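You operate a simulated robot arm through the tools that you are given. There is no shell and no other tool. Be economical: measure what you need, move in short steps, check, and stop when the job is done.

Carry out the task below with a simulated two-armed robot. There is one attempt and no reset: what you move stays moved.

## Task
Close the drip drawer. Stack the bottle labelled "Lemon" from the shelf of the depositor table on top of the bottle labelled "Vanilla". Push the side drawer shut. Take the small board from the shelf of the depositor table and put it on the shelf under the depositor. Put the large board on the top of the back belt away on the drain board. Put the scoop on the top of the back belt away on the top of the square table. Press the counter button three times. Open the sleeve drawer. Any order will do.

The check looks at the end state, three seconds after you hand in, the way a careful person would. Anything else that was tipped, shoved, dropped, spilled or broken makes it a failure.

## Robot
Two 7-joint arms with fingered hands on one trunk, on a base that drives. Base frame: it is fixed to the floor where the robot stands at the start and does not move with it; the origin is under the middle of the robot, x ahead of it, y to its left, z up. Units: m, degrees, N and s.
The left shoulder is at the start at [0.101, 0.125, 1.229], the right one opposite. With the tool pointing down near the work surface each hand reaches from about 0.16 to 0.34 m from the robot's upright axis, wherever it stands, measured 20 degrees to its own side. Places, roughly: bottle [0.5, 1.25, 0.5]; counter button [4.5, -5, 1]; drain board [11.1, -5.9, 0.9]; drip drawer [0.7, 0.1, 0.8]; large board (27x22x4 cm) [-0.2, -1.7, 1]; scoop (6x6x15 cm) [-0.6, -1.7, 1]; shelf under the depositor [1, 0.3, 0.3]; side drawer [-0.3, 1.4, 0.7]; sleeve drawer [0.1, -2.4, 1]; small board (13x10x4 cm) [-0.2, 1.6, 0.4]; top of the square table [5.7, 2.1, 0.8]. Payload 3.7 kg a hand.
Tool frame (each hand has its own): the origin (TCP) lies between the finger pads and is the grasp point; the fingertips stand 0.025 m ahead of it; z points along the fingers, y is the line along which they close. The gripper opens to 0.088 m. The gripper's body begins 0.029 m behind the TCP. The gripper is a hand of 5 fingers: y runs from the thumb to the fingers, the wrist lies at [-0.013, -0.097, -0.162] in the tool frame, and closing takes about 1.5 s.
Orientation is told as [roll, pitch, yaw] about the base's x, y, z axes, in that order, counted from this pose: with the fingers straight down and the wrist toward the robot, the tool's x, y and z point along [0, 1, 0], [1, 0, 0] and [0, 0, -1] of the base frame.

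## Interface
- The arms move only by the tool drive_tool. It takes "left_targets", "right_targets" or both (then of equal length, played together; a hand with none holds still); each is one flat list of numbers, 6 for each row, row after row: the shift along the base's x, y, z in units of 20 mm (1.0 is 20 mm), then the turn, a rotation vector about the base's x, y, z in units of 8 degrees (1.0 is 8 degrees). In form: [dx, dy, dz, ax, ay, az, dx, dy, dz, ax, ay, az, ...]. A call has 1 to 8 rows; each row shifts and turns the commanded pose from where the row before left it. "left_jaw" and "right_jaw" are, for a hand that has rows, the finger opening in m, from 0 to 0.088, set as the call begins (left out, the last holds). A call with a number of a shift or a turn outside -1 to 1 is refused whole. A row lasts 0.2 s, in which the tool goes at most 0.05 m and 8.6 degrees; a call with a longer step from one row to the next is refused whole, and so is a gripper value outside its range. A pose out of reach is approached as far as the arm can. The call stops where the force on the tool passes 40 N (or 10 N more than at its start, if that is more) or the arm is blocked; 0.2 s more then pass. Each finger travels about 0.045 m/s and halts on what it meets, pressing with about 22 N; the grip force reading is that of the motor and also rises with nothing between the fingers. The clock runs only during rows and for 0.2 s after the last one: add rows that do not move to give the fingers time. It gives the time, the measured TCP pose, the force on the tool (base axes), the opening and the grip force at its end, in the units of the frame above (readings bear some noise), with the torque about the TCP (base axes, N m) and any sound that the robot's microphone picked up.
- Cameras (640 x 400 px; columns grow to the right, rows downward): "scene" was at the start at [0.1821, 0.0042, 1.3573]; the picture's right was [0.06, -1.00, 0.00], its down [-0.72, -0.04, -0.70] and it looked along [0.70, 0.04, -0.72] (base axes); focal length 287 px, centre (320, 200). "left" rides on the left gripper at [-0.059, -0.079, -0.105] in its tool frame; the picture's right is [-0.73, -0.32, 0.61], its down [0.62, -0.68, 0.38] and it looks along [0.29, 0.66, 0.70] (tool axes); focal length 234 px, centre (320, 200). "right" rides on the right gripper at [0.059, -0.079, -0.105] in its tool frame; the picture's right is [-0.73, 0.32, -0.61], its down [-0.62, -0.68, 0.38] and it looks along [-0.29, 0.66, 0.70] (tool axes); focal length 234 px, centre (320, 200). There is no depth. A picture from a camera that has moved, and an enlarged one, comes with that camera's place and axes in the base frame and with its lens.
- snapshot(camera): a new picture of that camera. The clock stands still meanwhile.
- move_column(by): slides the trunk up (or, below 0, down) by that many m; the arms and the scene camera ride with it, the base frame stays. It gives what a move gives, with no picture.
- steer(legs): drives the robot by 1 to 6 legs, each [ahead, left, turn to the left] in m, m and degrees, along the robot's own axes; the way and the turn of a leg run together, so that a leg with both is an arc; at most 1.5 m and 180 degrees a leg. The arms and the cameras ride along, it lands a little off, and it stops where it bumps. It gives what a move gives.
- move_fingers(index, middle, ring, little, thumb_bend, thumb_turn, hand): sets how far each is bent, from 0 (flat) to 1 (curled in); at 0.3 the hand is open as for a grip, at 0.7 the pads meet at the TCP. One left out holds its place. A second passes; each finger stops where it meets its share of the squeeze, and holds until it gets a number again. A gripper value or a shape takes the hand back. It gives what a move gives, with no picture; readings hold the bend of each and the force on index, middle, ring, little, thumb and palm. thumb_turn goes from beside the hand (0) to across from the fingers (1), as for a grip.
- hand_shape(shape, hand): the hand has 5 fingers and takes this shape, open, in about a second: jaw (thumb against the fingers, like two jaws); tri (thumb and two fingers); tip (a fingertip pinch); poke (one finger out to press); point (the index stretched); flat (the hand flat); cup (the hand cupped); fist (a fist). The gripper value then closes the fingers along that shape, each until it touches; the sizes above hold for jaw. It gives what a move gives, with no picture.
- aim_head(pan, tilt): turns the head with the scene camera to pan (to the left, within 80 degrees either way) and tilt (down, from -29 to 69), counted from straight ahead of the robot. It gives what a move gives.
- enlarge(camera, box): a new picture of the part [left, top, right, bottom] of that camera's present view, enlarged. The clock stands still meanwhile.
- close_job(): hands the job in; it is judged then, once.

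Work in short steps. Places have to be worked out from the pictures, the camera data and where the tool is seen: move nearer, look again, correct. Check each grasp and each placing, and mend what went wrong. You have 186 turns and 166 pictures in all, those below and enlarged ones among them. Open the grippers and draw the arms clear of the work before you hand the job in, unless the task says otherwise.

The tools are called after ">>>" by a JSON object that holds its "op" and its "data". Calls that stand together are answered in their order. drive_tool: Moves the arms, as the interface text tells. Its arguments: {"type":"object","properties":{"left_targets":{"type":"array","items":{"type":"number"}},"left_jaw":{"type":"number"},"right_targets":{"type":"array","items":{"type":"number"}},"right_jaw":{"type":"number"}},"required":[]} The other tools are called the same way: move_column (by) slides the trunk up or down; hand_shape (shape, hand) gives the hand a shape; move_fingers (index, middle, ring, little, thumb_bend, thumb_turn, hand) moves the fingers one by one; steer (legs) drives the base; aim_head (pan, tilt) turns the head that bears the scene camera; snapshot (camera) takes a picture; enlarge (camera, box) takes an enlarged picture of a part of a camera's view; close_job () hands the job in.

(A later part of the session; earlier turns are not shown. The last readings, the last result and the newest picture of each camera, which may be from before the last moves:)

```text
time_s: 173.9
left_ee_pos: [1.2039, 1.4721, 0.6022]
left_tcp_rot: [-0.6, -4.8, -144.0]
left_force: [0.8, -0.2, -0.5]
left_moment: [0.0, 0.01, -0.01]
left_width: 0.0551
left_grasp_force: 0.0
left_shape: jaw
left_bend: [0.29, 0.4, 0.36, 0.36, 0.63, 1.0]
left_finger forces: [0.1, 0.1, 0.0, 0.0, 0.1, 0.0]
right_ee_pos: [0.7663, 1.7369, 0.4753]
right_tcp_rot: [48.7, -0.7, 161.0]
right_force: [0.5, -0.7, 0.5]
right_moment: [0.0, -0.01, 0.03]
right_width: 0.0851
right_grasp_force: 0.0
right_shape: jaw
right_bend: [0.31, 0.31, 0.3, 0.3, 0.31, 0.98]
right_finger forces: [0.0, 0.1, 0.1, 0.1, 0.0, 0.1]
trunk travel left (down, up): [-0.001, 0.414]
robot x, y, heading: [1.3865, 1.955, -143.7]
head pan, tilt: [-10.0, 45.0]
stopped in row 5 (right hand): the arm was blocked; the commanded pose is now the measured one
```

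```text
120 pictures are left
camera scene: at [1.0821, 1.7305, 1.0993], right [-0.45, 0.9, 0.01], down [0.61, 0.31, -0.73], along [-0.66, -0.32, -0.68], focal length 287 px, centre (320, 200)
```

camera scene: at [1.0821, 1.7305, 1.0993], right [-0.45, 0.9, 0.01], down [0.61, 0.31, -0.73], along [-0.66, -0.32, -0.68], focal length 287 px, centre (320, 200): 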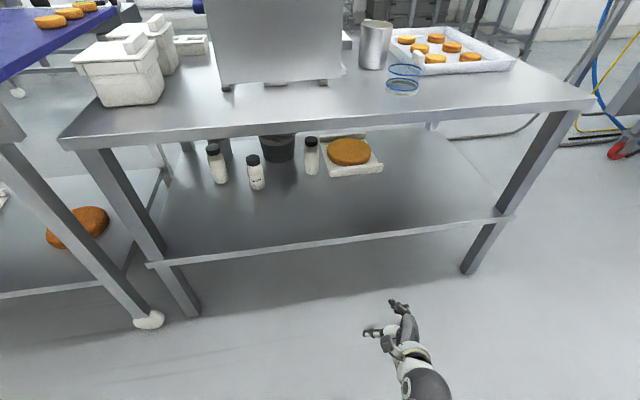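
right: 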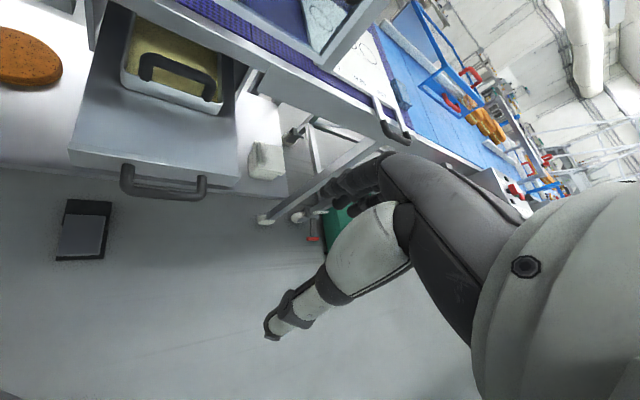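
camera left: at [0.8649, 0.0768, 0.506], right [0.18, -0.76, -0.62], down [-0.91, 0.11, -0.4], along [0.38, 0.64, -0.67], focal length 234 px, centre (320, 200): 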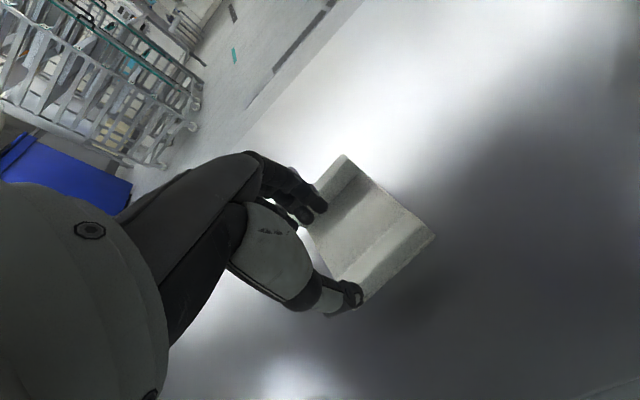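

The sideways posture jams this arm at this height. The fingers-down posture has worked well with the left hand, so I fold the right arm back the way it came and will use the left hand, gripping the bottle low.

>>> {"op": "drive_tool", "data": {"right_targets": [0.588, 0.433, 0.6, 0.637, -0.242, 0.647, 0.588, 0.433, 0.6, 0.637, -0.242, 0.647, 0.588, 0.433, 0.6, 0.637, -0.242, 0.647, 0.588, 0.433, 0.6, 0.637, -0.242, 0.647, 0.588, 0.433, 0.6, 0.637, -0.242, 0.647, 0.588, 0.433, 0.6, 0.637, -0.242, 0.647, 0.588, 0.433, 0.6, 0.637, -0.242, 0.647, 0.588, 0.433, 0.6, 0.637, -0.242, 0.647], "left_targets": [-0.4, -0.3, 0, 0, -0.1, 0, -0.4, -0.3, 0, 0, 0, 0, -0.4, -0.3, 0, 0, 0, 0, -0.4, -0.3, 0, 0, 0, 0, -0.4, -0.3, 0, 0, 0, 0, -0.4, -0.3, 0, 0, 0, 0, -0.4, -0.3, 0, 0, 0, 0, -0.4, -0.3, 0, 0, 0, 0]}}

>>> {"op": "snapshot", "data": {"camera": "scene"}}

```text
time_s: 175.7
left_ee_pos: [1.1289, 1.4207, 0.5813]
left_tcp_rot: [0.7, -1.3, -143.9]
left_force: [-0.4, 0.2, -0.8]
left_moment: [0.02, 0.0, -0.03]
left_width: 0.0547
left_grasp_force: 0.0
left_shape: jaw
left_bend: [0.29, 0.4, 0.36, 0.36, 0.63, 1.0]
left_finger forces: [0.0, 0.0, 0.0, 0.1, 0.0, 0.0]
right_ee_pos: [0.8514, 1.8073, 0.5265]
right_tcp_rot: [5.3, 17.5, -162.2]
right_force: [-0.4, 0.5, 1.2]
right_moment: [-0.02, -0.03, 0.01]
right_width: 0.0853
right_grasp_force: 0.1
right_shape: jaw
right_bend: [0.31, 0.31, 0.3, 0.3, 0.31, 0.98]
right_finger forces: [0.0, 0.0, 0.0, 0.1, 0.0, 0.1]
trunk travel left (down, up): [-0.001, 0.414]
robot x, y, heading: [1.3911, 1.9531, -143.7]
head pan, tilt: [-10.0, 45.0]
```

```text
119 pictures are left
camera scene: at [1.0473, 1.718, 1.0792], right [-0.45, 0.9, 0.0], down [0.63, 0.32, -0.71], along [-0.63, -0.32, -0.71], focal length 287 px, centre (320, 200)
```

scene: 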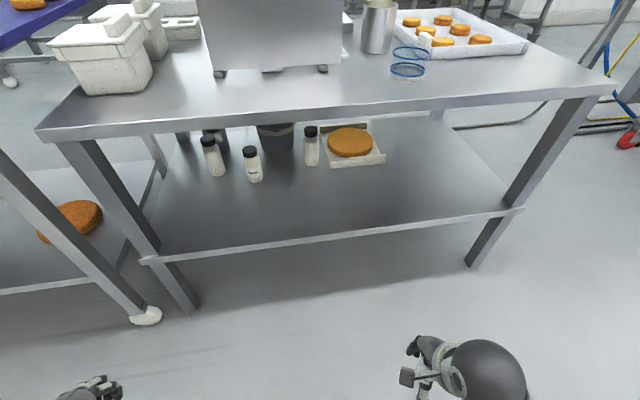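

Torso has settled back. I swing the right arm out to its side, away from the table, while the left hand extends forward and lowers, open wide.

>>> {"op": "drive_tool", "data": {"right_targets": [-0.08, 0.9, 0.3, 0, 0, 0, -0.08, 0.9, 0.3, 0, 0, 0, -0.08, 0.9, 0.3, 0, 0, 0, -0.08, 0.9, 0.3, 0, 0, 0, -0.08, 0.9, 0.3, 0, 0, 0, -0.08, 0.9, 0.3, 0, 0, 0, -0.08, 0.9, 0.3, 0, 0, 0, -0.08, 0.9, 0.3, 0, 0, 0], "left_targets": [-0.55, -0.4, -0.5, 0, 0, 0, -0.55, -0.4, -0.5, 0, 0, 0, -0.55, -0.4, -0.5, 0, 0, 0, -0.55, -0.4, -0.5, 0, 0, 0, -0.55, -0.4, -0.5, 0, 0, 0, -0.55, -0.4, -0.5, 0, 0, 0, -0.55, -0.4, -0.5, 0, 0, 0, -0.55, -0.4, -0.5, 0, 0, 0], "left_jaw": 0.085}}

>>> {"op": "drive_tool", "data": {"right_targets": [-0.08, 0.9, 0.3, 0, 0, 0, -0.08, 0.9, 0.3, 0, 0, 0, -0.08, 0.9, 0.3, 0, 0, 0, -0.08, 0.9, 0.3, 0, 0, 0, -0.08, 0.9, 0.3, 0, 0, 0, -0.08, 0.9, 0.3, 0, 0, 0], "left_targets": [-0.55, -0.4, -0.5, 0, 0, 0, -0.55, -0.4, -0.5, 0, 0, 0, -0.55, -0.4, -0.5, 0, 0, 0, -0.55, -0.4, -0.5, 0, 0, 0, -0.55, -0.4, -0.2, 0, 0, 0, -0.55, -0.4, 0, 0, 0, 0]}}

>>> {"op": "aim_head", "data": {"pan": 20, "tilt": 45}}

>>> {"op": "snapshot", "data": {"camera": "scene"}}

```text
time_s: 177.5
left_ee_pos: [1.0395, 1.3552, 0.5012]
left_tcp_rot: [0.6, -1.5, -143.9]
left_force: [0.2, 0.5, 0.0]
left_moment: [-0.03, 0.0, 0.03]
left_width: 0.0851
left_grasp_force: 0.0
left_shape: jaw
left_bend: [0.31, 0.31, 0.3, 0.31, 0.31, 0.98]
left_finger forces: [0.1, 0.0, 0.1, 0.0, 0.0, 0.0]
right_ee_pos: [0.8384, 1.9505, 0.5738]
right_tcp_rot: [5.5, 17.4, -162.2]
right_force: [0.1, 0.6, 0.2]
right_moment: [0.01, 0.01, -0.03]
right_width: 0.0849
right_grasp_force: 0.0
right_shape: jaw
right_bend: [0.31, 0.31, 0.3, 0.3, 0.31, 0.98]
right_finger forces: [0.1, 0.1, 0.1, 0.1, 0.0, 0.1]
trunk travel left (down, up): [-0.001, 0.414]
robot x, y, heading: [1.3912, 1.9537, -143.6]
head pan, tilt: [-10.0, 45.0]
```

```text
time_s: 178.9
left_ee_pos: [0.974, 1.3073, 0.4565]
left_tcp_rot: [0.6, -1.4, -143.9]
left_force: [-0.1, -0.8, -0.4]
left_moment: [0.0, -0.02, 0.04]
left_width: 0.0851
left_grasp_force: 0.1
left_shape: jaw
left_bend: [0.31, 0.31, 0.3, 0.31, 0.31, 0.98]
left_finger forces: [0.0, 0.0, 0.1, 0.0, 0.1, 0.0]
right_ee_pos: [0.8289, 2.0587, 0.6102]
right_tcp_rot: [5.4, 17.4, -162.2]
right_force: [0.0, 0.8, 0.2]
right_moment: [0.0, 0.0, 0.0]
right_width: 0.0848
right_grasp_force: 0.0
right_shape: jaw
right_bend: [0.31, 0.31, 0.3, 0.3, 0.31, 0.98]
right_finger forces: [0.0, 0.1, 0.0, 0.0, 0.0, 0.0]
trunk travel left (down, up): [-0.001, 0.414]
robot x, y, heading: [1.3901, 1.9538, -143.6]
head pan, tilt: [-10.0, 45.0]
```

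```text
time_s: 179.8
left_ee_pos: [0.974, 1.3077, 0.4576]
left_tcp_rot: [0.5, -1.5, -144.0]
left_force: [-0.2, 0.5, 0.5]
left_moment: [0.03, 0.03, -0.05]
left_width: 0.0846
left_grasp_force: 0.1
left_shape: jaw
left_bend: [0.31, 0.31, 0.3, 0.31, 0.31, 0.98]
left_finger forces: [0.1, 0.1, 0.0, 0.0, 0.1, 0.1]
right_ee_pos: [0.8287, 2.0594, 0.6096]
right_tcp_rot: [5.4, 17.5, -162.1]
right_force: [1.0, -0.3, -0.5]
right_moment: [0.0, -0.03, 0.01]
right_width: 0.0852
right_grasp_force: 0.0
right_shape: jaw
right_bend: [0.31, 0.31, 0.3, 0.3, 0.31, 0.98]
right_finger forces: [0.0, 0.0, 0.0, 0.0, 0.0, 0.0]
trunk travel left (down, up): [-0.001, 0.414]
robot x, y, heading: [1.3902, 1.9505, -143.7]
head pan, tilt: [20.0, 45.0]
```

```text
118 pictures are left
camera scene: at [1.0707, 1.6881, 1.0815], right [-0.8, 0.6, 0.0], down [0.41, 0.55, -0.73], along [-0.43, -0.58, -0.69], focal length 287 px, centre (320, 200)
```

scene: 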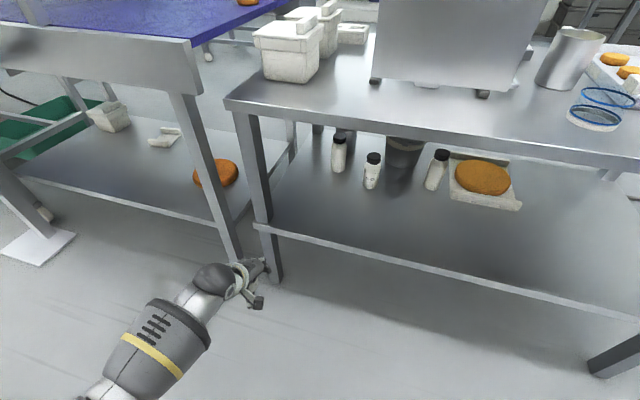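

The arm's dark ball is the wrist; I need to see where the elbow lies before going under the table, so I look further down-left.

>>> {"op": "aim_head", "data": {"pan": 45, "tilt": 65}}

>>> {"op": "snapshot", "data": {"camera": "scene"}}

```text
time_s: 180.7
left_ee_pos: [0.9754, 1.3087, 0.4575]
left_tcp_rot: [0.6, -1.4, -143.9]
left_force: [0.1, -1.5, 0.4]
left_moment: [0.01, 0.0, -0.01]
left_width: 0.0848
left_grasp_force: 0.0
left_shape: jaw
left_bend: [0.31, 0.31, 0.3, 0.31, 0.31, 0.98]
left_finger forces: [0.0, 0.0, 0.1, 0.0, 0.0, 0.1]
right_ee_pos: [0.8286, 2.0593, 0.6095]
right_tcp_rot: [5.4, 17.5, -162.2]
right_force: [0.9, -0.5, -0.5]
right_moment: [0.0, -0.01, 0.0]
right_width: 0.0852
right_grasp_force: 0.1
right_shape: jaw
right_bend: [0.31, 0.31, 0.3, 0.3, 0.31, 0.98]
right_finger forces: [0.0, 0.1, 0.1, 0.1, 0.1, 0.1]
trunk travel left (down, up): [-0.001, 0.414]
robot x, y, heading: [1.3883, 1.955, -143.5]
head pan, tilt: [45.0, 65.0]
```

```text
117 pictures are left
camera scene: at [1.0708, 1.6885, 1.0808], right [-0.8, 0.6, 0.0], down [0.42, 0.55, -0.72], along [-0.43, -0.58, -0.69], focal length 287 px, centre (320, 200)
```

scene: 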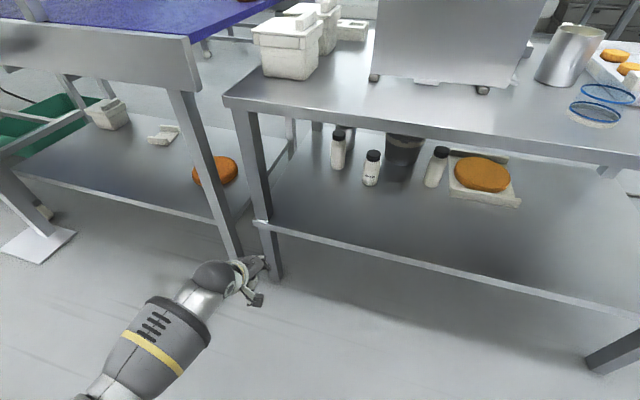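

The camera data did not change; I take the picture again.

>>> {"op": "snapshot", "data": {"camera": "scene"}}

```text
116 pictures are left
camera scene: at [1.0708, 1.6885, 1.0808], right [-0.8, 0.6, 0.0], down [0.42, 0.55, -0.72], along [-0.43, -0.58, -0.69], focal length 287 px, centre (320, 200)
```

scene: 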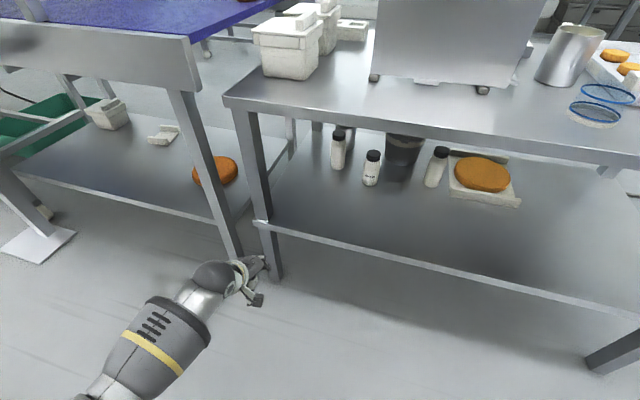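

The head won't go further, but fitting the visible forearm puts the elbow about 0.25 m behind and 0.1 m above the wrist. Pitching the hand forward 25° moves the elbow clear of the table edge; I try that here while reaching further ahead.

>>> {"op": "drive_tool", "data": {"left_targets": [-0.6, -0.44, -0.2, -0.35, 0.48, 0, -0.6, -0.44, -0.2, -0.35, 0.48, 0, -0.6, -0.44, -0.2, -0.35, 0.48, 0, -0.6, -0.44, -0.2, -0.35, 0.48, 0, -0.6, -0.44, -0.2, -0.38, 0.49, 0, -0.6, -0.44, 0, 0, 0, 0, -0.6, -0.44, 0, 0, 0, 0]}}

>>> {"op": "snapshot", "data": {"camera": "scene"}}

```text
time_s: 182.3
left_ee_pos: [0.8887, 1.2451, 0.4372]
left_tcp_rot: [0.7, -25.5, -144.0]
left_force: [-0.4, 0.1, 0.4]
left_moment: [0.0, -0.03, 0.0]
left_width: 0.0848
left_grasp_force: 0.1
left_shape: jaw
left_bend: [0.31, 0.31, 0.3, 0.31, 0.31, 0.98]
left_finger forces: [0.0, 0.0, 0.0, 0.1, 0.0, 0.1]
right_ee_pos: [0.8284, 2.0596, 0.6104]
right_tcp_rot: [5.4, 17.5, -162.2]
right_force: [0.2, -0.7, -0.3]
right_moment: [0.0, -0.01, -0.02]
right_width: 0.0851
right_grasp_force: 0.1
right_shape: jaw
right_bend: [0.31, 0.31, 0.3, 0.3, 0.31, 0.98]
right_finger forces: [0.0, 0.1, 0.0, 0.0, 0.0, 0.0]
trunk travel left (down, up): [-0.001, 0.414]
robot x, y, heading: [1.3901, 1.9505, -143.5]
head pan, tilt: [45.0, 65.0]
```

```text
115 pictures are left
camera scene: at [1.0785, 1.6766, 1.0942], right [-0.88, 0.47, 0.0], down [0.27, 0.51, -0.82], along [-0.39, -0.72, -0.57], focal length 287 px, centre (320, 200)
```

scene: 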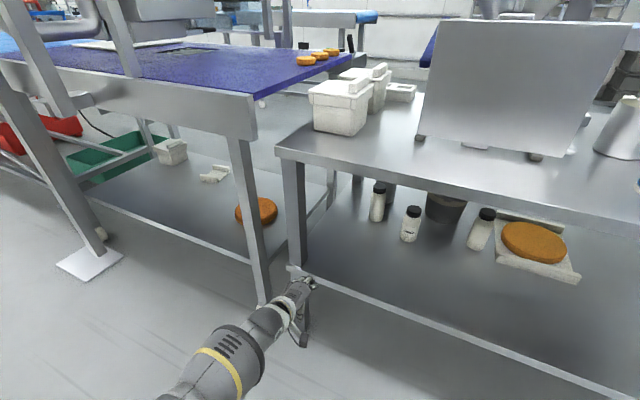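

Reach is fine at (u 1.456, z 0.437, pitch −25°). I let the head finish turning to see the elbow before committing under the table.

>>> {"op": "drive_tool", "data": {"left_targets": [0, 0, 0, 0, 0, 0, 0, 0, 0, 0, 0, 0, 0, 0, 0, 0, 0, 0, 0, 0, 0, 0, 0, 0]}}

>>> {"op": "snapshot", "data": {"camera": "scene"}}

```text
time_s: 183.3
left_ee_pos: [0.8903, 1.2457, 0.4376]
left_tcp_rot: [0.8, -25.4, -143.9]
left_force: [0.8, 0.2, -0.3]
left_moment: [-0.01, 0.0, -0.02]
left_width: 0.0847
left_grasp_force: 0.0
left_shape: jaw
left_bend: [0.31, 0.31, 0.3, 0.31, 0.31, 0.98]
left_finger forces: [0.1, 0.0, 0.0, 0.0, 0.1, 0.0]
right_ee_pos: [0.829, 2.0595, 0.6097]
right_tcp_rot: [5.4, 17.6, -162.2]
right_force: [-0.5, -0.3, -0.4]
right_moment: [0.01, 0.02, 0.02]
right_width: 0.0853
right_grasp_force: 0.0
right_shape: jaw
right_bend: [0.31, 0.31, 0.3, 0.3, 0.31, 0.98]
right_finger forces: [0.0, 0.0, 0.0, 0.0, 0.2, 0.0]
trunk travel left (down, up): [-0.001, 0.414]
robot x, y, heading: [1.3943, 1.9533, -143.7]
head pan, tilt: [45.0, 65.0]
```

```text
114 pictures are left
camera scene: at [1.0785, 1.6766, 1.0942], right [-0.88, 0.47, 0.0], down [0.27, 0.5, -0.82], along [-0.39, -0.72, -0.57], focal length 287 px, centre (320, 200)
```

scene: 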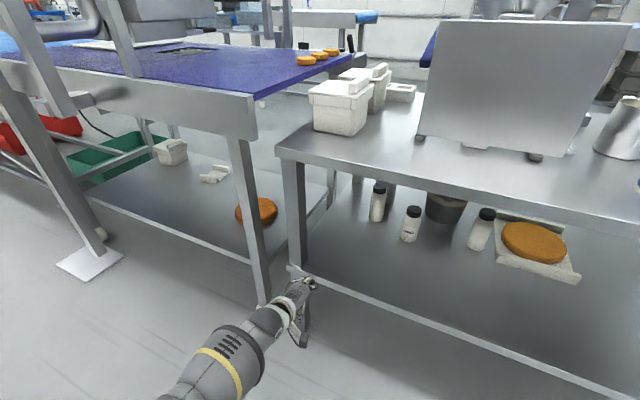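

The head is stopped by the shoulder, so I set it aside. A sideways grasp lets the hand go straight in low; I try that orientation with the left hand at this longer reach.

>>> {"op": "drive_tool", "data": {"left_targets": [-0.1, -0.07, 0.2, 0.592, 0.544, 0.449, -0.1, -0.07, 0.2, 0.592, 0.544, 0.449, -0.1, -0.07, 0.2, 0.592, 0.544, 0.449, -0.1, -0.07, 0.2, 0.592, 0.544, 0.449, -0.1, -0.07, 0.2, 0.592, 0.544, 0.449, -0.1, -0.07, 0.2, 0.592, 0.544, 0.449, -0.1, -0.07, 0.2, 0.592, 0.544, 0.449]}}

>>> {"op": "aim_head", "data": {"pan": 20, "tilt": 50}}

>>> {"op": "snapshot", "data": {"camera": "scene"}}

```text
time_s: 184.9
left_ee_pos: [0.8763, 1.2356, 0.4667]
left_tcp_rot: [-45.1, -13.2, -101.4]
left_force: [0.3, 0.7, -0.8]
left_moment: [-0.01, 0.05, 0.01]
left_width: 0.0844
left_grasp_force: 0.0
left_shape: jaw
left_bend: [0.31, 0.31, 0.3, 0.31, 0.31, 0.98]
left_finger forces: [0.0, 0.0, 0.0, 0.0, 0.0, 0.0]
right_ee_pos: [0.8295, 2.0595, 0.6091]
right_tcp_rot: [5.4, 17.4, -162.3]
right_force: [-0.6, -0.5, 0.4]
right_moment: [0.02, 0.03, 0.02]
right_width: 0.0854
right_grasp_force: 0.2
right_shape: jaw
right_bend: [0.31, 0.31, 0.3, 0.3, 0.31, 0.98]
right_finger forces: [0.1, 0.1, 0.1, 0.0, 0.1, 0.1]
trunk travel left (down, up): [-0.001, 0.414]
robot x, y, heading: [1.3893, 1.9532, -143.4]
head pan, tilt: [45.0, 65.0]
```

```text
time_s: 185.8
left_ee_pos: [0.8755, 1.2358, 0.4645]
left_tcp_rot: [-45.0, -13.2, -101.5]
left_force: [0.2, -0.4, -0.1]
left_moment: [-0.03, 0.0, -0.02]
left_width: 0.0849
left_grasp_force: 0.0
left_shape: jaw
left_bend: [0.31, 0.31, 0.3, 0.31, 0.31, 0.98]
left_finger forces: [0.0, 0.0, 0.1, 0.0, 0.1, 0.0]
right_ee_pos: [0.829, 2.0592, 0.61]
right_tcp_rot: [5.4, 17.5, -162.3]
right_force: [-0.2, 1.0, -0.2]
right_moment: [-0.01, 0.0, 0.0]
right_width: 0.0853
right_grasp_force: 0.1
right_shape: jaw
right_bend: [0.31, 0.31, 0.3, 0.3, 0.31, 0.98]
right_finger forces: [0.0, 0.1, 0.0, 0.1, 0.0, 0.0]
trunk travel left (down, up): [-0.001, 0.414]
robot x, y, heading: [1.391, 1.9489, -143.5]
head pan, tilt: [20.0, 50.0]
```

```text
113 pictures are left
camera scene: at [1.0784, 1.6768, 1.0938], right [-0.88, 0.47, 0.0], down [0.27, 0.51, -0.82], along [-0.39, -0.72, -0.58], focal length 287 px, centre (320, 200)
```

scene: 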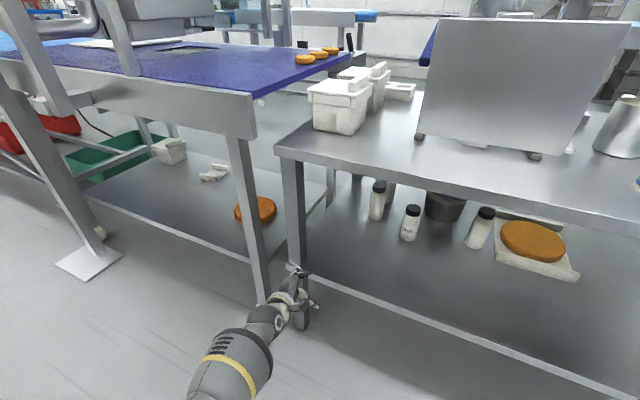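

No jam this time. I finish the rotation.

>>> {"op": "drive_tool", "data": {"left_targets": [-0.1, -0.07, 0, 0.592, 0.544, 0.449, -0.1, -0.07, 0, 0.592, 0.544, 0.449, -0.1, -0.07, 0, 0.592, 0.544, 0.449, 0, 0, 0, 0, 0, 0]}}

>>> {"op": "snapshot", "data": {"camera": "scene"}}

```text
time_s: 186.8
left_ee_pos: [0.8697, 1.2326, 0.4652]
left_tcp_rot: [-59.5, -0.1, -88.8]
left_force: [0.2, 0.7, -0.2]
left_moment: [0.01, 0.01, -0.01]
left_width: 0.0848
left_grasp_force: 0.1
left_shape: jaw
left_bend: [0.31, 0.31, 0.3, 0.31, 0.31, 0.98]
left_finger forces: [0.1, 0.1, 0.0, 0.1, 0.0, 0.0]
right_ee_pos: [0.8286, 2.0598, 0.6107]
right_tcp_rot: [5.4, 17.5, -162.2]
right_force: [-0.9, 0.5, -1.0]
right_moment: [-0.01, 0.0, 0.0]
right_width: 0.0851
right_grasp_force: 0.0
right_shape: jaw
right_bend: [0.31, 0.31, 0.3, 0.3, 0.31, 0.98]
right_finger forces: [0.0, 0.0, 0.0, 0.0, 0.1, 0.0]
trunk travel left (down, up): [-0.001, 0.414]
robot x, y, heading: [1.3894, 1.9508, -143.4]
head pan, tilt: [20.0, 50.0]
```

```text
112 pictures are left
camera scene: at [1.0792, 1.676, 1.0947], right [-0.89, 0.46, 0.0], down [0.26, 0.5, -0.82], along [-0.38, -0.73, -0.57], focal length 287 px, centre (320, 200)
```

scene: 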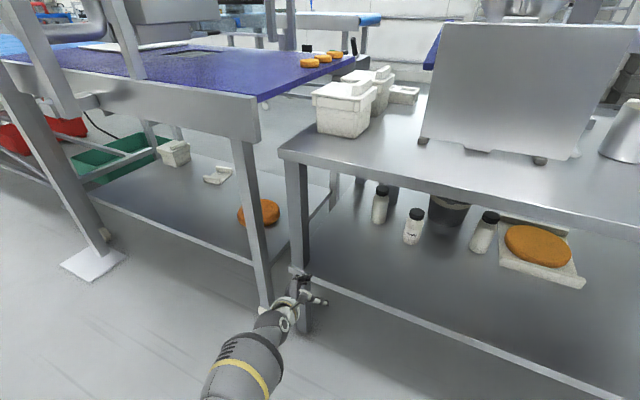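

Orientation is exact: hand pointing forward-right and 30° down at z 0.465. I lower slightly and drive 0.2 toward the table, keeping right of the table leg.

>>> {"op": "steer", "data": {"legs": [[0.18, -0.035, 0]]}}

>>> {"op": "snapshot", "data": {"camera": "scene"}}

>>> {"op": "snapshot", "data": {"camera": "left"}}

```text
time_s: 188.3
left_ee_pos: [0.7048, 1.1536, 0.4655]
left_tcp_rot: [-59.4, -0.2, -88.9]
left_force: [-0.3, -0.3, -0.6]
left_moment: [0.0, 0.01, 0.01]
left_width: 0.0848
left_grasp_force: 0.0
left_shape: jaw
left_bend: [0.31, 0.31, 0.3, 0.31, 0.31, 0.98]
left_finger forces: [0.0, 0.0, 0.0, 0.0, 0.0, 0.0]
right_ee_pos: [0.6637, 1.9802, 0.6105]
right_tcp_rot: [5.4, 17.5, -162.2]
right_force: [0.6, 0.5, 0.2]
right_moment: [-0.01, 0.02, -0.02]
right_width: 0.085
right_grasp_force: 0.1
right_shape: jaw
right_bend: [0.31, 0.31, 0.3, 0.3, 0.31, 0.98]
right_finger forces: [0.0, 0.0, 0.0, 0.0, 0.0, 0.0]
trunk travel left (down, up): [-0.001, 0.414]
robot x, y, heading: [1.2219, 1.8693, -143.5]
head pan, tilt: [20.0, 50.0]
```

```text
111 pictures are left
camera scene: at [0.9138, 1.5976, 1.094], right [-0.88, 0.47, 0.0], down [0.27, 0.51, -0.82], along [-0.39, -0.72, -0.57], focal length 287 px, centre (320, 200)
```

scene: 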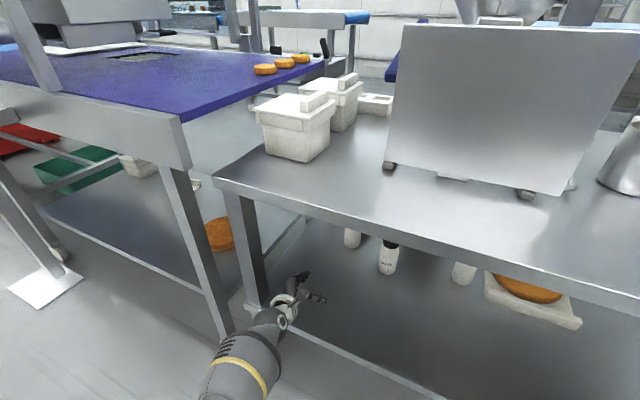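

```text
110 pictures are left
camera left: at [0.7651, 1.2332, 0.5664], right [-0.9, 0.31, 0.31], down [-0.03, 0.68, -0.73], along [-0.44, -0.67, -0.6], focal length 234 px, centre (320, 200)
```

left: 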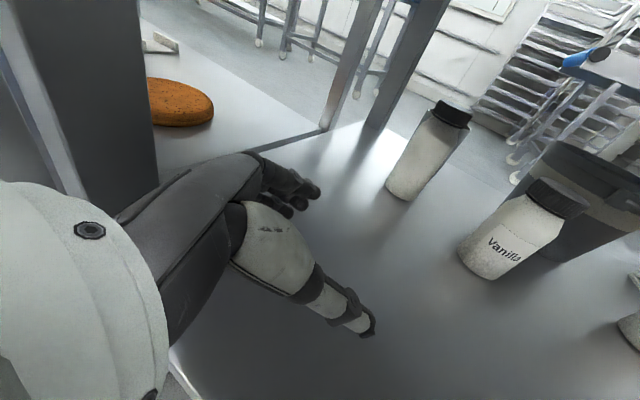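

Hand camera puts Lemon at (u 0.955, v 0.524). I advance half way to the pre-grasp point and check the forearm against the leg and table edge.

>>> {"op": "steer", "data": {"legs": [[0.13, 0.015, 0]]}}

>>> {"op": "snapshot", "data": {"camera": "scene"}}

>>> {"op": "snapshot", "data": {"camera": "left"}}

```text
time_s: 189.6
left_ee_pos: [0.6109, 1.0642, 0.4652]
left_tcp_rot: [-59.2, -0.2, -88.9]
left_force: [0.1, 0.5, -0.8]
left_moment: [-0.02, 0.03, 0.02]
left_width: 0.0848
left_grasp_force: 0.0
left_shape: jaw
left_bend: [0.31, 0.31, 0.3, 0.31, 0.31, 0.98]
left_finger forces: [0.0, 0.0, 0.0, 0.0, 0.1, 0.1]
right_ee_pos: [0.5688, 1.8909, 0.6108]
right_tcp_rot: [5.4, 17.4, -162.1]
right_force: [0.8, 0.0, 0.1]
right_moment: [0.01, -0.01, -0.02]
right_width: 0.0851
right_grasp_force: 0.0
right_shape: jaw
right_bend: [0.31, 0.31, 0.3, 0.3, 0.31, 0.98]
right_finger forces: [0.0, 0.0, 0.0, 0.1, 0.0, 0.1]
trunk travel left (down, up): [-0.001, 0.414]
robot x, y, heading: [1.128, 1.7886, -143.7]
head pan, tilt: [20.0, 50.0]
```

```text
109 pictures are left
camera scene: at [0.8182, 1.5092, 1.0934], right [-0.88, 0.48, 0.0], down [0.28, 0.51, -0.82], along [-0.39, -0.72, -0.58], focal length 287 px, centre (320, 200)
```

scene: 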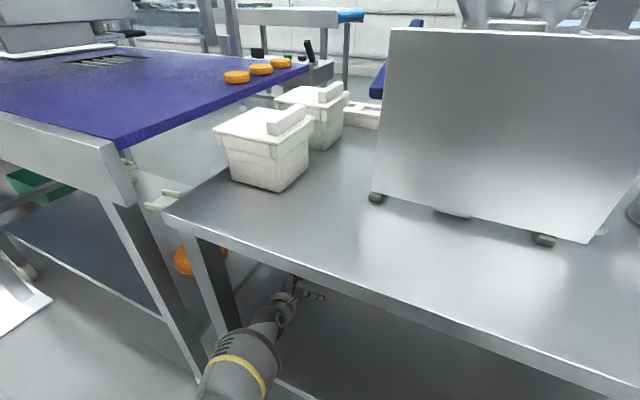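

```text
108 pictures are left
camera left: at [0.6703, 1.1443, 0.5662], right [-0.9, 0.31, 0.31], down [-0.03, 0.68, -0.73], along [-0.44, -0.67, -0.6], focal length 234 px, centre (320, 200)
```

left: 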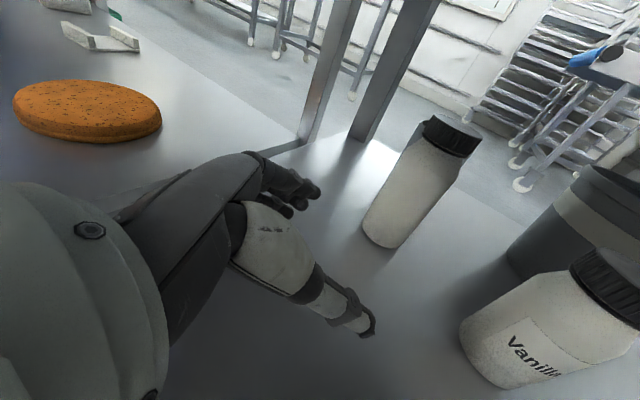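

Clear so far. Lemon refined to about (u 0.953, v 0.53). I advance 0.11 to the pre-grasp point.

>>> {"op": "steer", "data": {"legs": [[0.105, 0.003, 0]]}}

>>> {"op": "snapshot", "data": {"camera": "left"}}

>>> {"op": "snapshot", "data": {"camera": "scene"}}

```text
time_s: 190.8
left_ee_pos: [0.529, 1.0013, 0.4649]
left_tcp_rot: [-59.3, -0.3, -88.9]
left_force: [-0.1, -0.1, -0.1]
left_moment: [-0.02, 0.02, 0.02]
left_width: 0.0848
left_grasp_force: 0.1
left_shape: jaw
left_bend: [0.31, 0.31, 0.3, 0.31, 0.31, 0.98]
left_finger forces: [0.0, 0.1, 0.1, 0.1, 0.1, 0.0]
right_ee_pos: [0.4871, 1.8274, 0.6092]
right_tcp_rot: [5.4, 17.5, -162.2]
right_force: [-0.2, -0.6, -0.5]
right_moment: [0.05, -0.01, -0.02]
right_width: 0.085
right_grasp_force: 0.0
right_shape: jaw
right_bend: [0.31, 0.31, 0.3, 0.3, 0.31, 0.98]
right_finger forces: [0.0, 0.0, 0.0, 0.1, 0.0, 0.0]
trunk travel left (down, up): [-0.001, 0.414]
robot x, y, heading: [1.0473, 1.7198, -143.7]
head pan, tilt: [20.0, 50.0]
```

```text
107 pictures are left
camera left: at [0.5887, 1.0804, 0.566], right [-0.9, 0.31, 0.31], down [-0.02, 0.68, -0.73], along [-0.44, -0.67, -0.6], focal length 234 px, centre (320, 200)
```

left: 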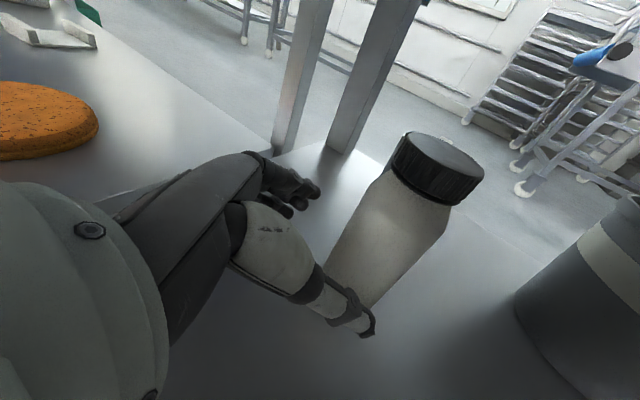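

```text
106 pictures are left
camera scene: at [0.7361, 1.4457, 1.0928], right [-0.87, 0.49, 0.0], down [0.28, 0.51, -0.81], along [-0.39, -0.71, -0.58], focal length 287 px, centre (320, 200)
```

scene: 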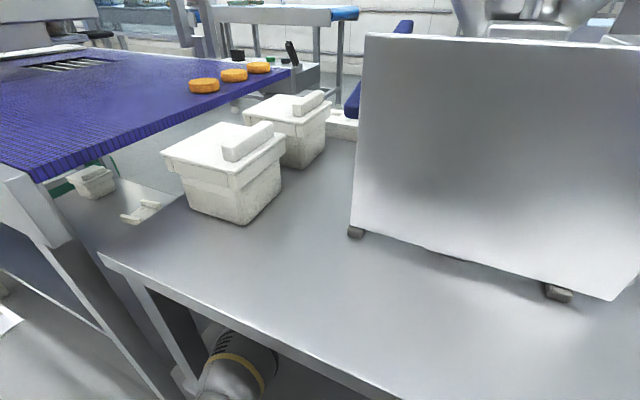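

Cap position gives Lemon at (u 0.951, v 0.524), 8 cm along the hand's pointing direction. I shift 1 cm toward the finger side, then slide in along the pointing direction by arm.

>>> {"op": "drive_tool", "data": {"left_targets": [0.03, -0.54, -0.3, 0, 0, 0, -0.65, -0.02, -0.15, 0, 0, 0, -0.65, -0.02, -0.15, 0, 0, 0, -0.65, -0.02, 0, 0, 0, 0, -0.65, -0.02, 0, 0, 0, 0, -0.65, -0.02, 0, 0, 0, 0, -0.55, -0.02, 0, 0, 0, 0]}}

>>> {"op": "snapshot", "data": {"camera": "left"}}

```text
time_s: 192.4
left_ee_pos: [0.466, 0.9919, 0.442]
left_tcp_rot: [-58.7, 0.5, -88.6]
left_force: [-0.6, 0.5, 0.9]
left_moment: [0.0, -0.02, 0.03]
left_width: 0.0854
left_grasp_force: 0.1
left_shape: jaw
left_bend: [0.31, 0.31, 0.3, 0.3, 0.31, 0.98]
left_finger forces: [0.0, 0.0, 0.0, 0.0, 0.0, 0.1]
right_ee_pos: [0.4904, 1.8278, 0.6099]
right_tcp_rot: [5.3, 17.5, -162.1]
right_force: [0.1, 0.9, 0.4]
right_moment: [0.01, 0.01, -0.03]
right_width: 0.0854
right_grasp_force: 0.1
right_shape: jaw
right_bend: [0.31, 0.31, 0.3, 0.3, 0.31, 0.98]
right_finger forces: [0.0, 0.0, 0.1, 0.1, 0.0, 0.0]
trunk travel left (down, up): [-0.001, 0.414]
robot x, y, heading: [1.0486, 1.7219, -143.4]
head pan, tilt: [20.0, 50.0]
```

```text
105 pictures are left
camera left: at [0.5239, 1.0708, 0.5445], right [-0.9, 0.3, 0.31], down [-0.02, 0.69, -0.73], along [-0.43, -0.66, -0.61], focal length 234 px, centre (320, 200)
```

left: 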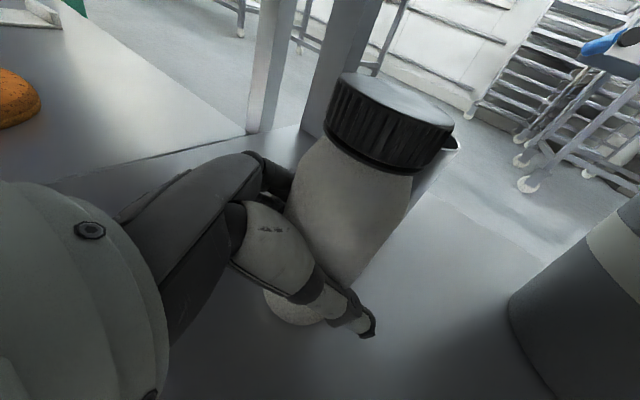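

The bottle is now between thumb and fingers, about 1.3 cm short of centre. I advance that much and close.

>>> {"op": "drive_tool", "data": {"left_targets": [-0.6, -0.1, 0, 0, 0, 0, 0, 0, 0, 0, 0, 0]}}

>>> {"op": "drive_tool", "data": {"left_targets": [0, 0, 0, 0, 0, 0, 0, 0, 0, 0, 0, 0, 0, 0, 0, 0, 0, 0, 0, 0, 0, 0, 0, 0, 0, 0, 0, 0, 0, 0, 0, 0, 0, 0, 0, 0], "left_jaw": 0.03}}

>>> {"op": "snapshot", "data": {"camera": "left"}}

```text
time_s: 193.0
left_ee_pos: [0.4657, 0.9922, 0.4408]
left_tcp_rot: [-58.6, 0.6, -88.8]
left_force: [-0.1, 0.5, -0.6]
left_moment: [0.02, 0.0, 0.04]
left_width: 0.085
left_grasp_force: 0.1
left_shape: jaw
left_bend: [0.31, 0.31, 0.3, 0.3, 0.31, 0.98]
left_finger forces: [0.1, 0.1, 0.1, 0.1, 0.0, 0.0]
left hand out of reach, approached as far as the arm can: row 1
right_ee_pos: [0.4895, 1.8265, 0.6114]
right_tcp_rot: [5.3, 17.3, -162.3]
right_force: [-0.2, 0.2, -0.5]
right_moment: [-0.01, -0.03, 0.02]
right_width: 0.0851
right_grasp_force: 0.1
right_shape: jaw
right_bend: [0.31, 0.31, 0.3, 0.3, 0.31, 0.98]
right_finger forces: [0.1, 0.0, 0.0, 0.1, 0.0, 0.0]
trunk travel left (down, up): [-0.001, 0.414]
robot x, y, heading: [1.0488, 1.7233, -143.6]
head pan, tilt: [20.0, 50.0]
```

```text
time_s: 194.4
left_ee_pos: [0.4663, 0.9933, 0.4408]
left_tcp_rot: [-58.5, 0.6, -88.8]
left_force: [-0.4, 0.5, 0.9]
left_moment: [-0.09, 0.0, -0.01]
left_width: 0.0491
left_grasp_force: 21.3
left_shape: jaw
left_bend: [0.74, 0.4, 0.37, 0.42, 0.68, 1.0]
left_finger forces: [10.7, 6.2, 2.8, 0.2, 19.7, 0.1]
right_ee_pos: [0.4884, 1.8261, 0.6123]
right_tcp_rot: [5.3, 17.2, -162.2]
right_force: [-0.3, 0.1, 0.0]
right_moment: [-0.02, -0.01, -0.03]
right_width: 0.0851
right_grasp_force: 0.1
right_shape: jaw
right_bend: [0.31, 0.31, 0.3, 0.3, 0.31, 0.98]
right_finger forces: [0.1, 0.1, 0.0, 0.0, 0.0, 0.1]
trunk travel left (down, up): [-0.001, 0.414]
robot x, y, heading: [1.0492, 1.7188, -143.4]
head pan, tilt: [20.0, 50.0]
```

```text
104 pictures are left
camera left: at [0.5234, 1.072, 0.5438], right [-0.9, 0.3, 0.31], down [-0.02, 0.69, -0.73], along [-0.43, -0.66, -0.62], focal length 234 px, centre (320, 200)
```

left: 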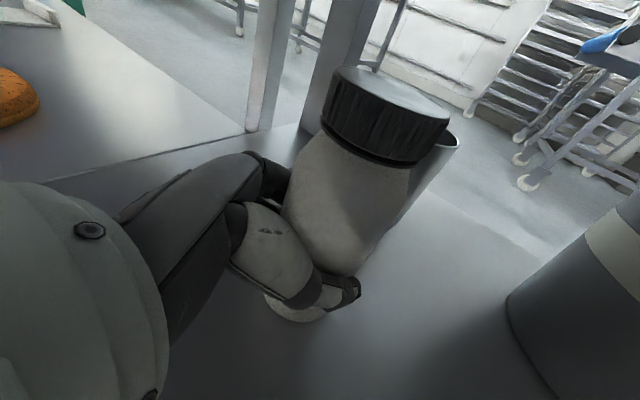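

Gripped at 21 N. I lift 3 cm first and check that the bottle comes up cleanly.

>>> {"op": "drive_tool", "data": {"left_targets": [0, 0, 0.5, 0, 0, 0, 0, 0, 0.5, 0, 0, 0, 0, 0, 0.5, 0, 0, 0]}}

>>> {"op": "steer", "data": {"legs": [[-0.11, 0.0, 0]]}}

>>> {"op": "snapshot", "data": {"camera": "left"}}

```text
time_s: 195.2
left_ee_pos: [0.4544, 0.9883, 0.4831]
left_tcp_rot: [-59.3, -0.2, -88.9]
left_force: [-0.8, 0.4, -3.4]
left_moment: [0.02, -0.01, 0.04]
left_width: 0.0491
left_grasp_force: 22.3
left_shape: jaw
left_bend: [0.74, 0.4, 0.37, 0.42, 0.68, 1.0]
left_finger forces: [10.4, 6.1, 2.5, 0.1, 19.1, 0.0]
right_ee_pos: [0.4877, 1.8277, 0.6091]
right_tcp_rot: [5.4, 17.5, -162.2]
right_force: [-0.8, -0.4, -0.1]
right_moment: [0.0, -0.01, 0.04]
right_width: 0.0849
right_grasp_force: 0.1
right_shape: jaw
right_bend: [0.31, 0.31, 0.3, 0.3, 0.31, 0.98]
right_finger forces: [0.0, 0.0, 0.0, 0.0, 0.1, 0.0]
trunk travel left (down, up): [-0.001, 0.414]
robot x, y, heading: [1.0499, 1.7234, -143.8]
head pan, tilt: [20.0, 50.0]
```

```text
time_s: 196.4
left_ee_pos: [0.5413, 1.0527, 0.4836]
left_tcp_rot: [-59.3, -0.2, -88.9]
left_force: [0.0, 0.0, -4.1]
left_moment: [0.02, -0.03, -0.01]
left_width: 0.0491
left_grasp_force: 22.1
left_shape: jaw
left_bend: [0.74, 0.4, 0.37, 0.42, 0.68, 1.0]
left_finger forces: [10.5, 6.1, 2.5, 0.1, 19.1, 0.0]
right_ee_pos: [0.5742, 1.8919, 0.6106]
right_tcp_rot: [5.5, 17.5, -162.2]
right_force: [-1.1, -0.4, 0.2]
right_moment: [0.02, 0.0, 0.03]
right_width: 0.0851
right_grasp_force: 0.0
right_shape: jaw
right_bend: [0.31, 0.31, 0.3, 0.3, 0.31, 0.98]
right_finger forces: [0.0, 0.0, 0.0, 0.0, 0.1, 0.0]
trunk travel left (down, up): [-0.001, 0.414]
robot x, y, heading: [1.1397, 1.7829, -143.5]
head pan, tilt: [20.0, 50.0]
```

```text
103 pictures are left
camera left: at [0.6014, 1.1325, 0.5839], right [-0.9, 0.31, 0.31], down [-0.02, 0.68, -0.73], along [-0.44, -0.67, -0.6], focal length 234 px, centre (320, 200)
```

left: 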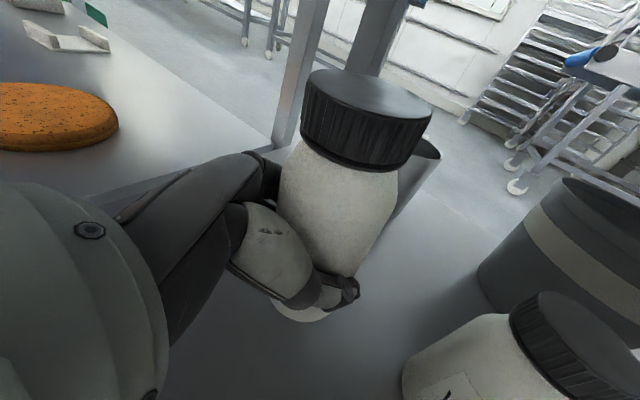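

Lemon is held upright, its base about 5.6 cm below the TCP. I lift another 12 cm to clear Vanilla's cap (top ≈0.515).

>>> {"op": "drive_tool", "data": {"left_targets": [0, 0, 0.8, 0, 0, 0, 0, 0, 0.8, 0, 0, 0, 0, 0, 0.8, 0, 0, 0, 0, 0, 0.8, 0, 0, 0, 0, 0, 0.8, 0, 0, 0, 0, 0, 0.8, 0, 0, 0, 0, 0, 0.8, 0, 0, 0, 0, 0, 0.6, 0, 0, 0]}}

>>> {"op": "snapshot", "data": {"camera": "left"}}

>>> {"op": "snapshot", "data": {"camera": "scene"}}

```text
time_s: 198.2
left_ee_pos: [0.5421, 1.0526, 0.6066]
left_tcp_rot: [-59.4, 0.0, -88.9]
left_force: [-0.4, 0.3, -2.7]
left_moment: [0.0, -0.02, 0.0]
left_width: 0.0491
left_grasp_force: 21.6
left_shape: jaw
left_bend: [0.74, 0.4, 0.37, 0.42, 0.68, 1.0]
left_finger forces: [10.3, 6.2, 2.5, 0.0, 19.2, 0.0]
right_ee_pos: [0.5741, 1.8921, 0.6106]
right_tcp_rot: [5.4, 17.5, -162.1]
right_force: [0.6, 1.0, 0.0]
right_moment: [0.01, 0.0, -0.01]
right_width: 0.0852
right_grasp_force: 0.2
right_shape: jaw
right_bend: [0.31, 0.31, 0.3, 0.3, 0.31, 0.98]
right_finger forces: [0.1, 0.0, 0.0, 0.1, 0.0, 0.0]
trunk travel left (down, up): [-0.001, 0.414]
robot x, y, heading: [1.1408, 1.7856, -143.3]
head pan, tilt: [20.0, 50.0]
```

```text
102 pictures are left
camera left: at [0.6009, 1.1327, 0.7078], right [-0.9, 0.31, 0.31], down [-0.02, 0.68, -0.73], along [-0.44, -0.67, -0.6], focal length 234 px, centre (320, 200)
```

left: 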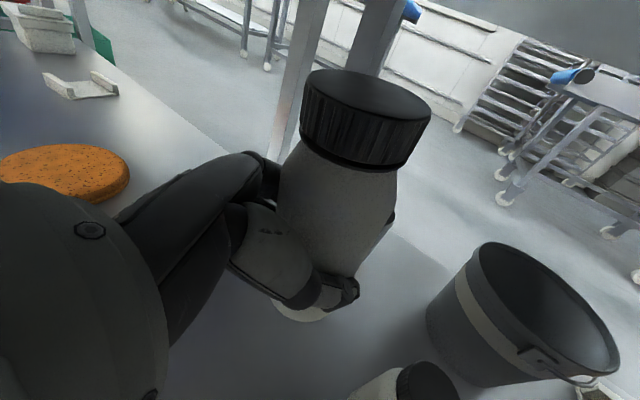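

```text
101 pictures are left
camera scene: at [0.8258, 1.5084, 1.095], right [-0.89, 0.46, 0.0], down [0.26, 0.5, -0.83], along [-0.38, -0.73, -0.56], focal length 287 px, centre (320, 200)
```

scene: 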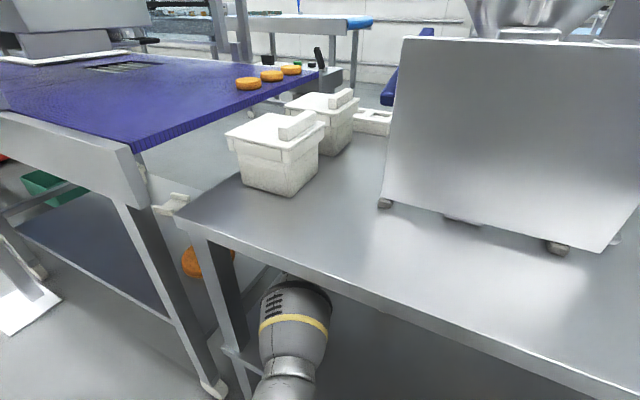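

Vanilla's cap is at about (u 1.025, v 0.66); Lemon's axis now at (1.048, 0.527). I slide right 0.11 and look again.

>>> {"op": "steer", "data": {"legs": [[0, -0.11, 0]]}}

>>> {"op": "snapshot", "data": {"camera": "left"}}

```text
time_s: 199.8
left_ee_pos: [0.4756, 1.1402, 0.6058]
left_tcp_rot: [-59.3, -0.2, -88.9]
left_force: [0.5, 0.5, -2.6]
left_moment: [-0.03, -0.03, -0.01]
left_width: 0.0489
left_grasp_force: 21.9
left_shape: jaw
left_bend: [0.74, 0.4, 0.37, 0.42, 0.68, 1.0]
left_finger forces: [10.3, 6.1, 2.5, 0.0, 19.1, 0.0]
right_ee_pos: [0.5099, 1.9792, 0.6093]
right_tcp_rot: [5.4, 17.5, -162.2]
right_force: [0.0, -0.4, -0.3]
right_moment: [0.0, 0.02, 0.01]
right_width: 0.0852
right_grasp_force: 0.1
right_shape: jaw
right_bend: [0.31, 0.31, 0.3, 0.3, 0.31, 0.98]
right_finger forces: [0.0, 0.1, 0.1, 0.0, 0.0, 0.1]
trunk travel left (down, up): [-0.001, 0.414]
robot x, y, heading: [1.0681, 1.8749, -143.5]
head pan, tilt: [20.0, 50.0]
```

```text
100 pictures are left
camera left: at [0.5358, 1.2204, 0.7076], right [-0.9, 0.31, 0.31], down [-0.02, 0.68, -0.73], along [-0.44, -0.67, -0.6], focal length 234 px, centre (320, 200)
```

left: 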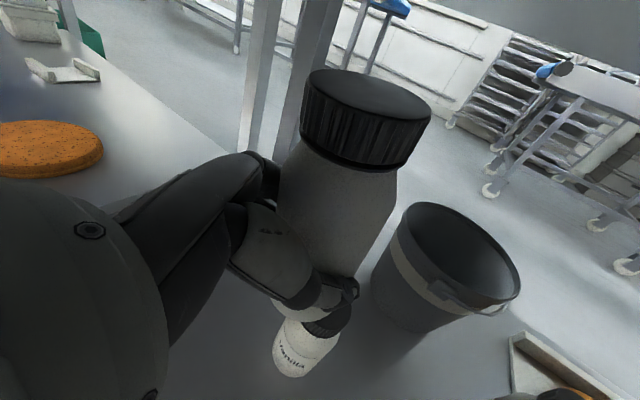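

Vanilla is seen below at about (0.428, 1.144); Lemon's axis is at (0.462, 1.135). I shift the arm to line them up and examine.

>>> {"op": "drive_tool", "data": {"left_targets": [-0.42, 0.116, 0, 0, 0, 0, -0.42, 0.116, 0, 0, 0, 0, -0.42, 0.116, 0, 0, 0, 0, -0.42, 0.116, 0, 0, 0, 0, 0, 0, 0, 0, 0, 0]}}

>>> {"op": "enlarge", "data": {"camera": "left", "box": [220, 200, 420, 400]}}

>>> {"op": "snapshot", "data": {"camera": "scene"}}

```text
time_s: 201.0
left_ee_pos: [0.4417, 1.1497, 0.6047]
left_tcp_rot: [-59.2, -0.1, -88.9]
left_force: [0.7, 1.0, -2.9]
left_moment: [-0.03, -0.01, 0.0]
left_width: 0.0491
left_grasp_force: 22.1
left_shape: jaw
left_bend: [0.74, 0.4, 0.37, 0.42, 0.68, 1.0]
left_finger forces: [10.3, 6.2, 2.6, 0.1, 19.1, 0.0]
right_ee_pos: [0.5108, 1.9799, 0.6087]
right_tcp_rot: [5.5, 17.6, -162.3]
right_force: [-0.3, 0.3, -0.5]
right_moment: [0.03, 0.0, 0.0]
right_width: 0.0852
right_grasp_force: 0.0
right_shape: jaw
right_bend: [0.31, 0.31, 0.3, 0.3, 0.31, 0.98]
right_finger forces: [0.0, 0.1, 0.0, 0.1, 0.0, 0.0]
trunk travel left (down, up): [-0.001, 0.414]
robot x, y, heading: [1.0745, 1.8724, -143.1]
head pan, tilt: [20.0, 50.0]
```

```text
2.00 times, centred on (320, 300) of left
camera zoom: at [0.5018, 1.23, 0.7069], right [-0.9, 0.31, 0.31], down [-0.02, 0.68, -0.73], along [-0.44, -0.67, -0.6], focal length 468 px, centre (320, 0)
```

zoom: 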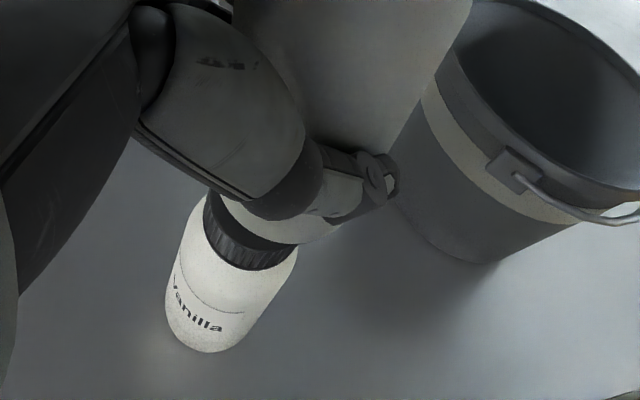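

```text
98 pictures are left
camera scene: at [0.7621, 1.595, 1.0959], right [-0.9, 0.44, 0.0], down [0.25, 0.5, -0.83], along [-0.37, -0.75, -0.55], focal length 287 px, centre (320, 200)
```

scene: 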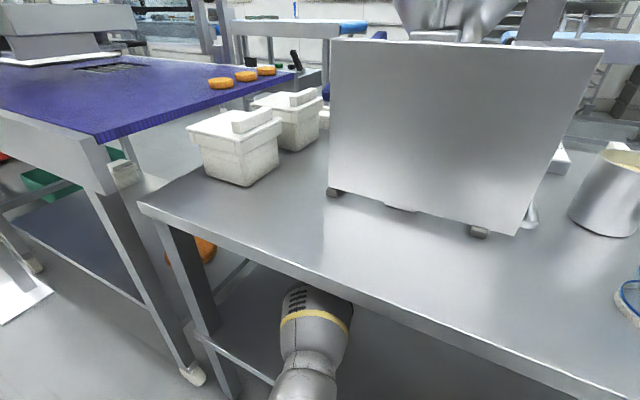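

The base of Lemon appears about (0.437, 1.157) against Vanilla's cap at (0.430, 1.145). I shift by the difference, lower to about 1 cm above the cap, and look again.

>>> {"op": "drive_tool", "data": {"left_targets": [-0.35, -0.6, 0, 0, 0, 0, 0, 0, -0.5, 0, 0, 0, 0, 0, -0.5, 0, 0, 0, 0, 0, 0, 0, 0, 0]}}

>>> {"op": "enlarge", "data": {"camera": "left", "box": [240, 240, 380, 390]}}

```text
time_s: 202.0
left_ee_pos: [0.4354, 1.1384, 0.5858]
left_tcp_rot: [-59.2, -0.2, -88.9]
left_force: [-0.9, 1.5, -3.6]
left_moment: [-0.03, 0.01, -0.01]
left_width: 0.0489
left_grasp_force: 21.6
left_shape: jaw
left_bend: [0.74, 0.4, 0.37, 0.42, 0.68, 1.0]
left_finger forces: [10.3, 6.2, 2.5, 0.0, 19.1, 0.1]
right_ee_pos: [0.5112, 1.9802, 0.6093]
right_tcp_rot: [5.4, 17.5, -162.4]
right_force: [0.1, 0.3, -0.4]
right_moment: [0.01, 0.01, 0.04]
right_width: 0.0852
right_grasp_force: 0.3
right_shape: jaw
right_bend: [0.31, 0.31, 0.3, 0.3, 0.31, 0.98]
right_finger forces: [0.0, 0.1, 0.0, 0.0, 0.0, 0.1]
trunk travel left (down, up): [-0.001, 0.414]
robot x, y, heading: [1.0712, 1.8731, -143.7]
head pan, tilt: [20.0, 50.0]
```

```text
2.67 times, centred on (310, 315) of left
camera zoom: at [0.4952, 1.2176, 0.6868], right [-0.9, 0.31, 0.31], down [-0.02, 0.68, -0.73], along [-0.44, -0.67, -0.6], focal length 624 px, centre (347, -107)
```

zoom: 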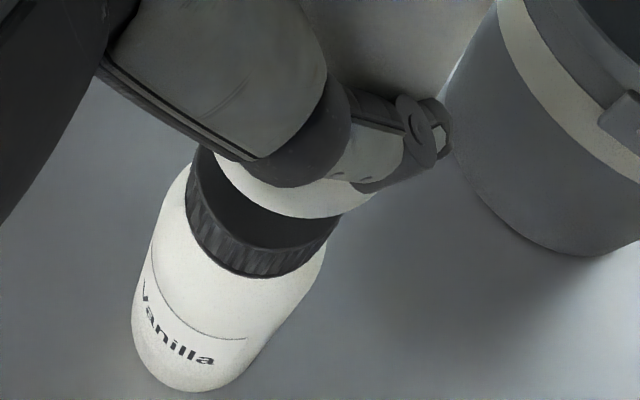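

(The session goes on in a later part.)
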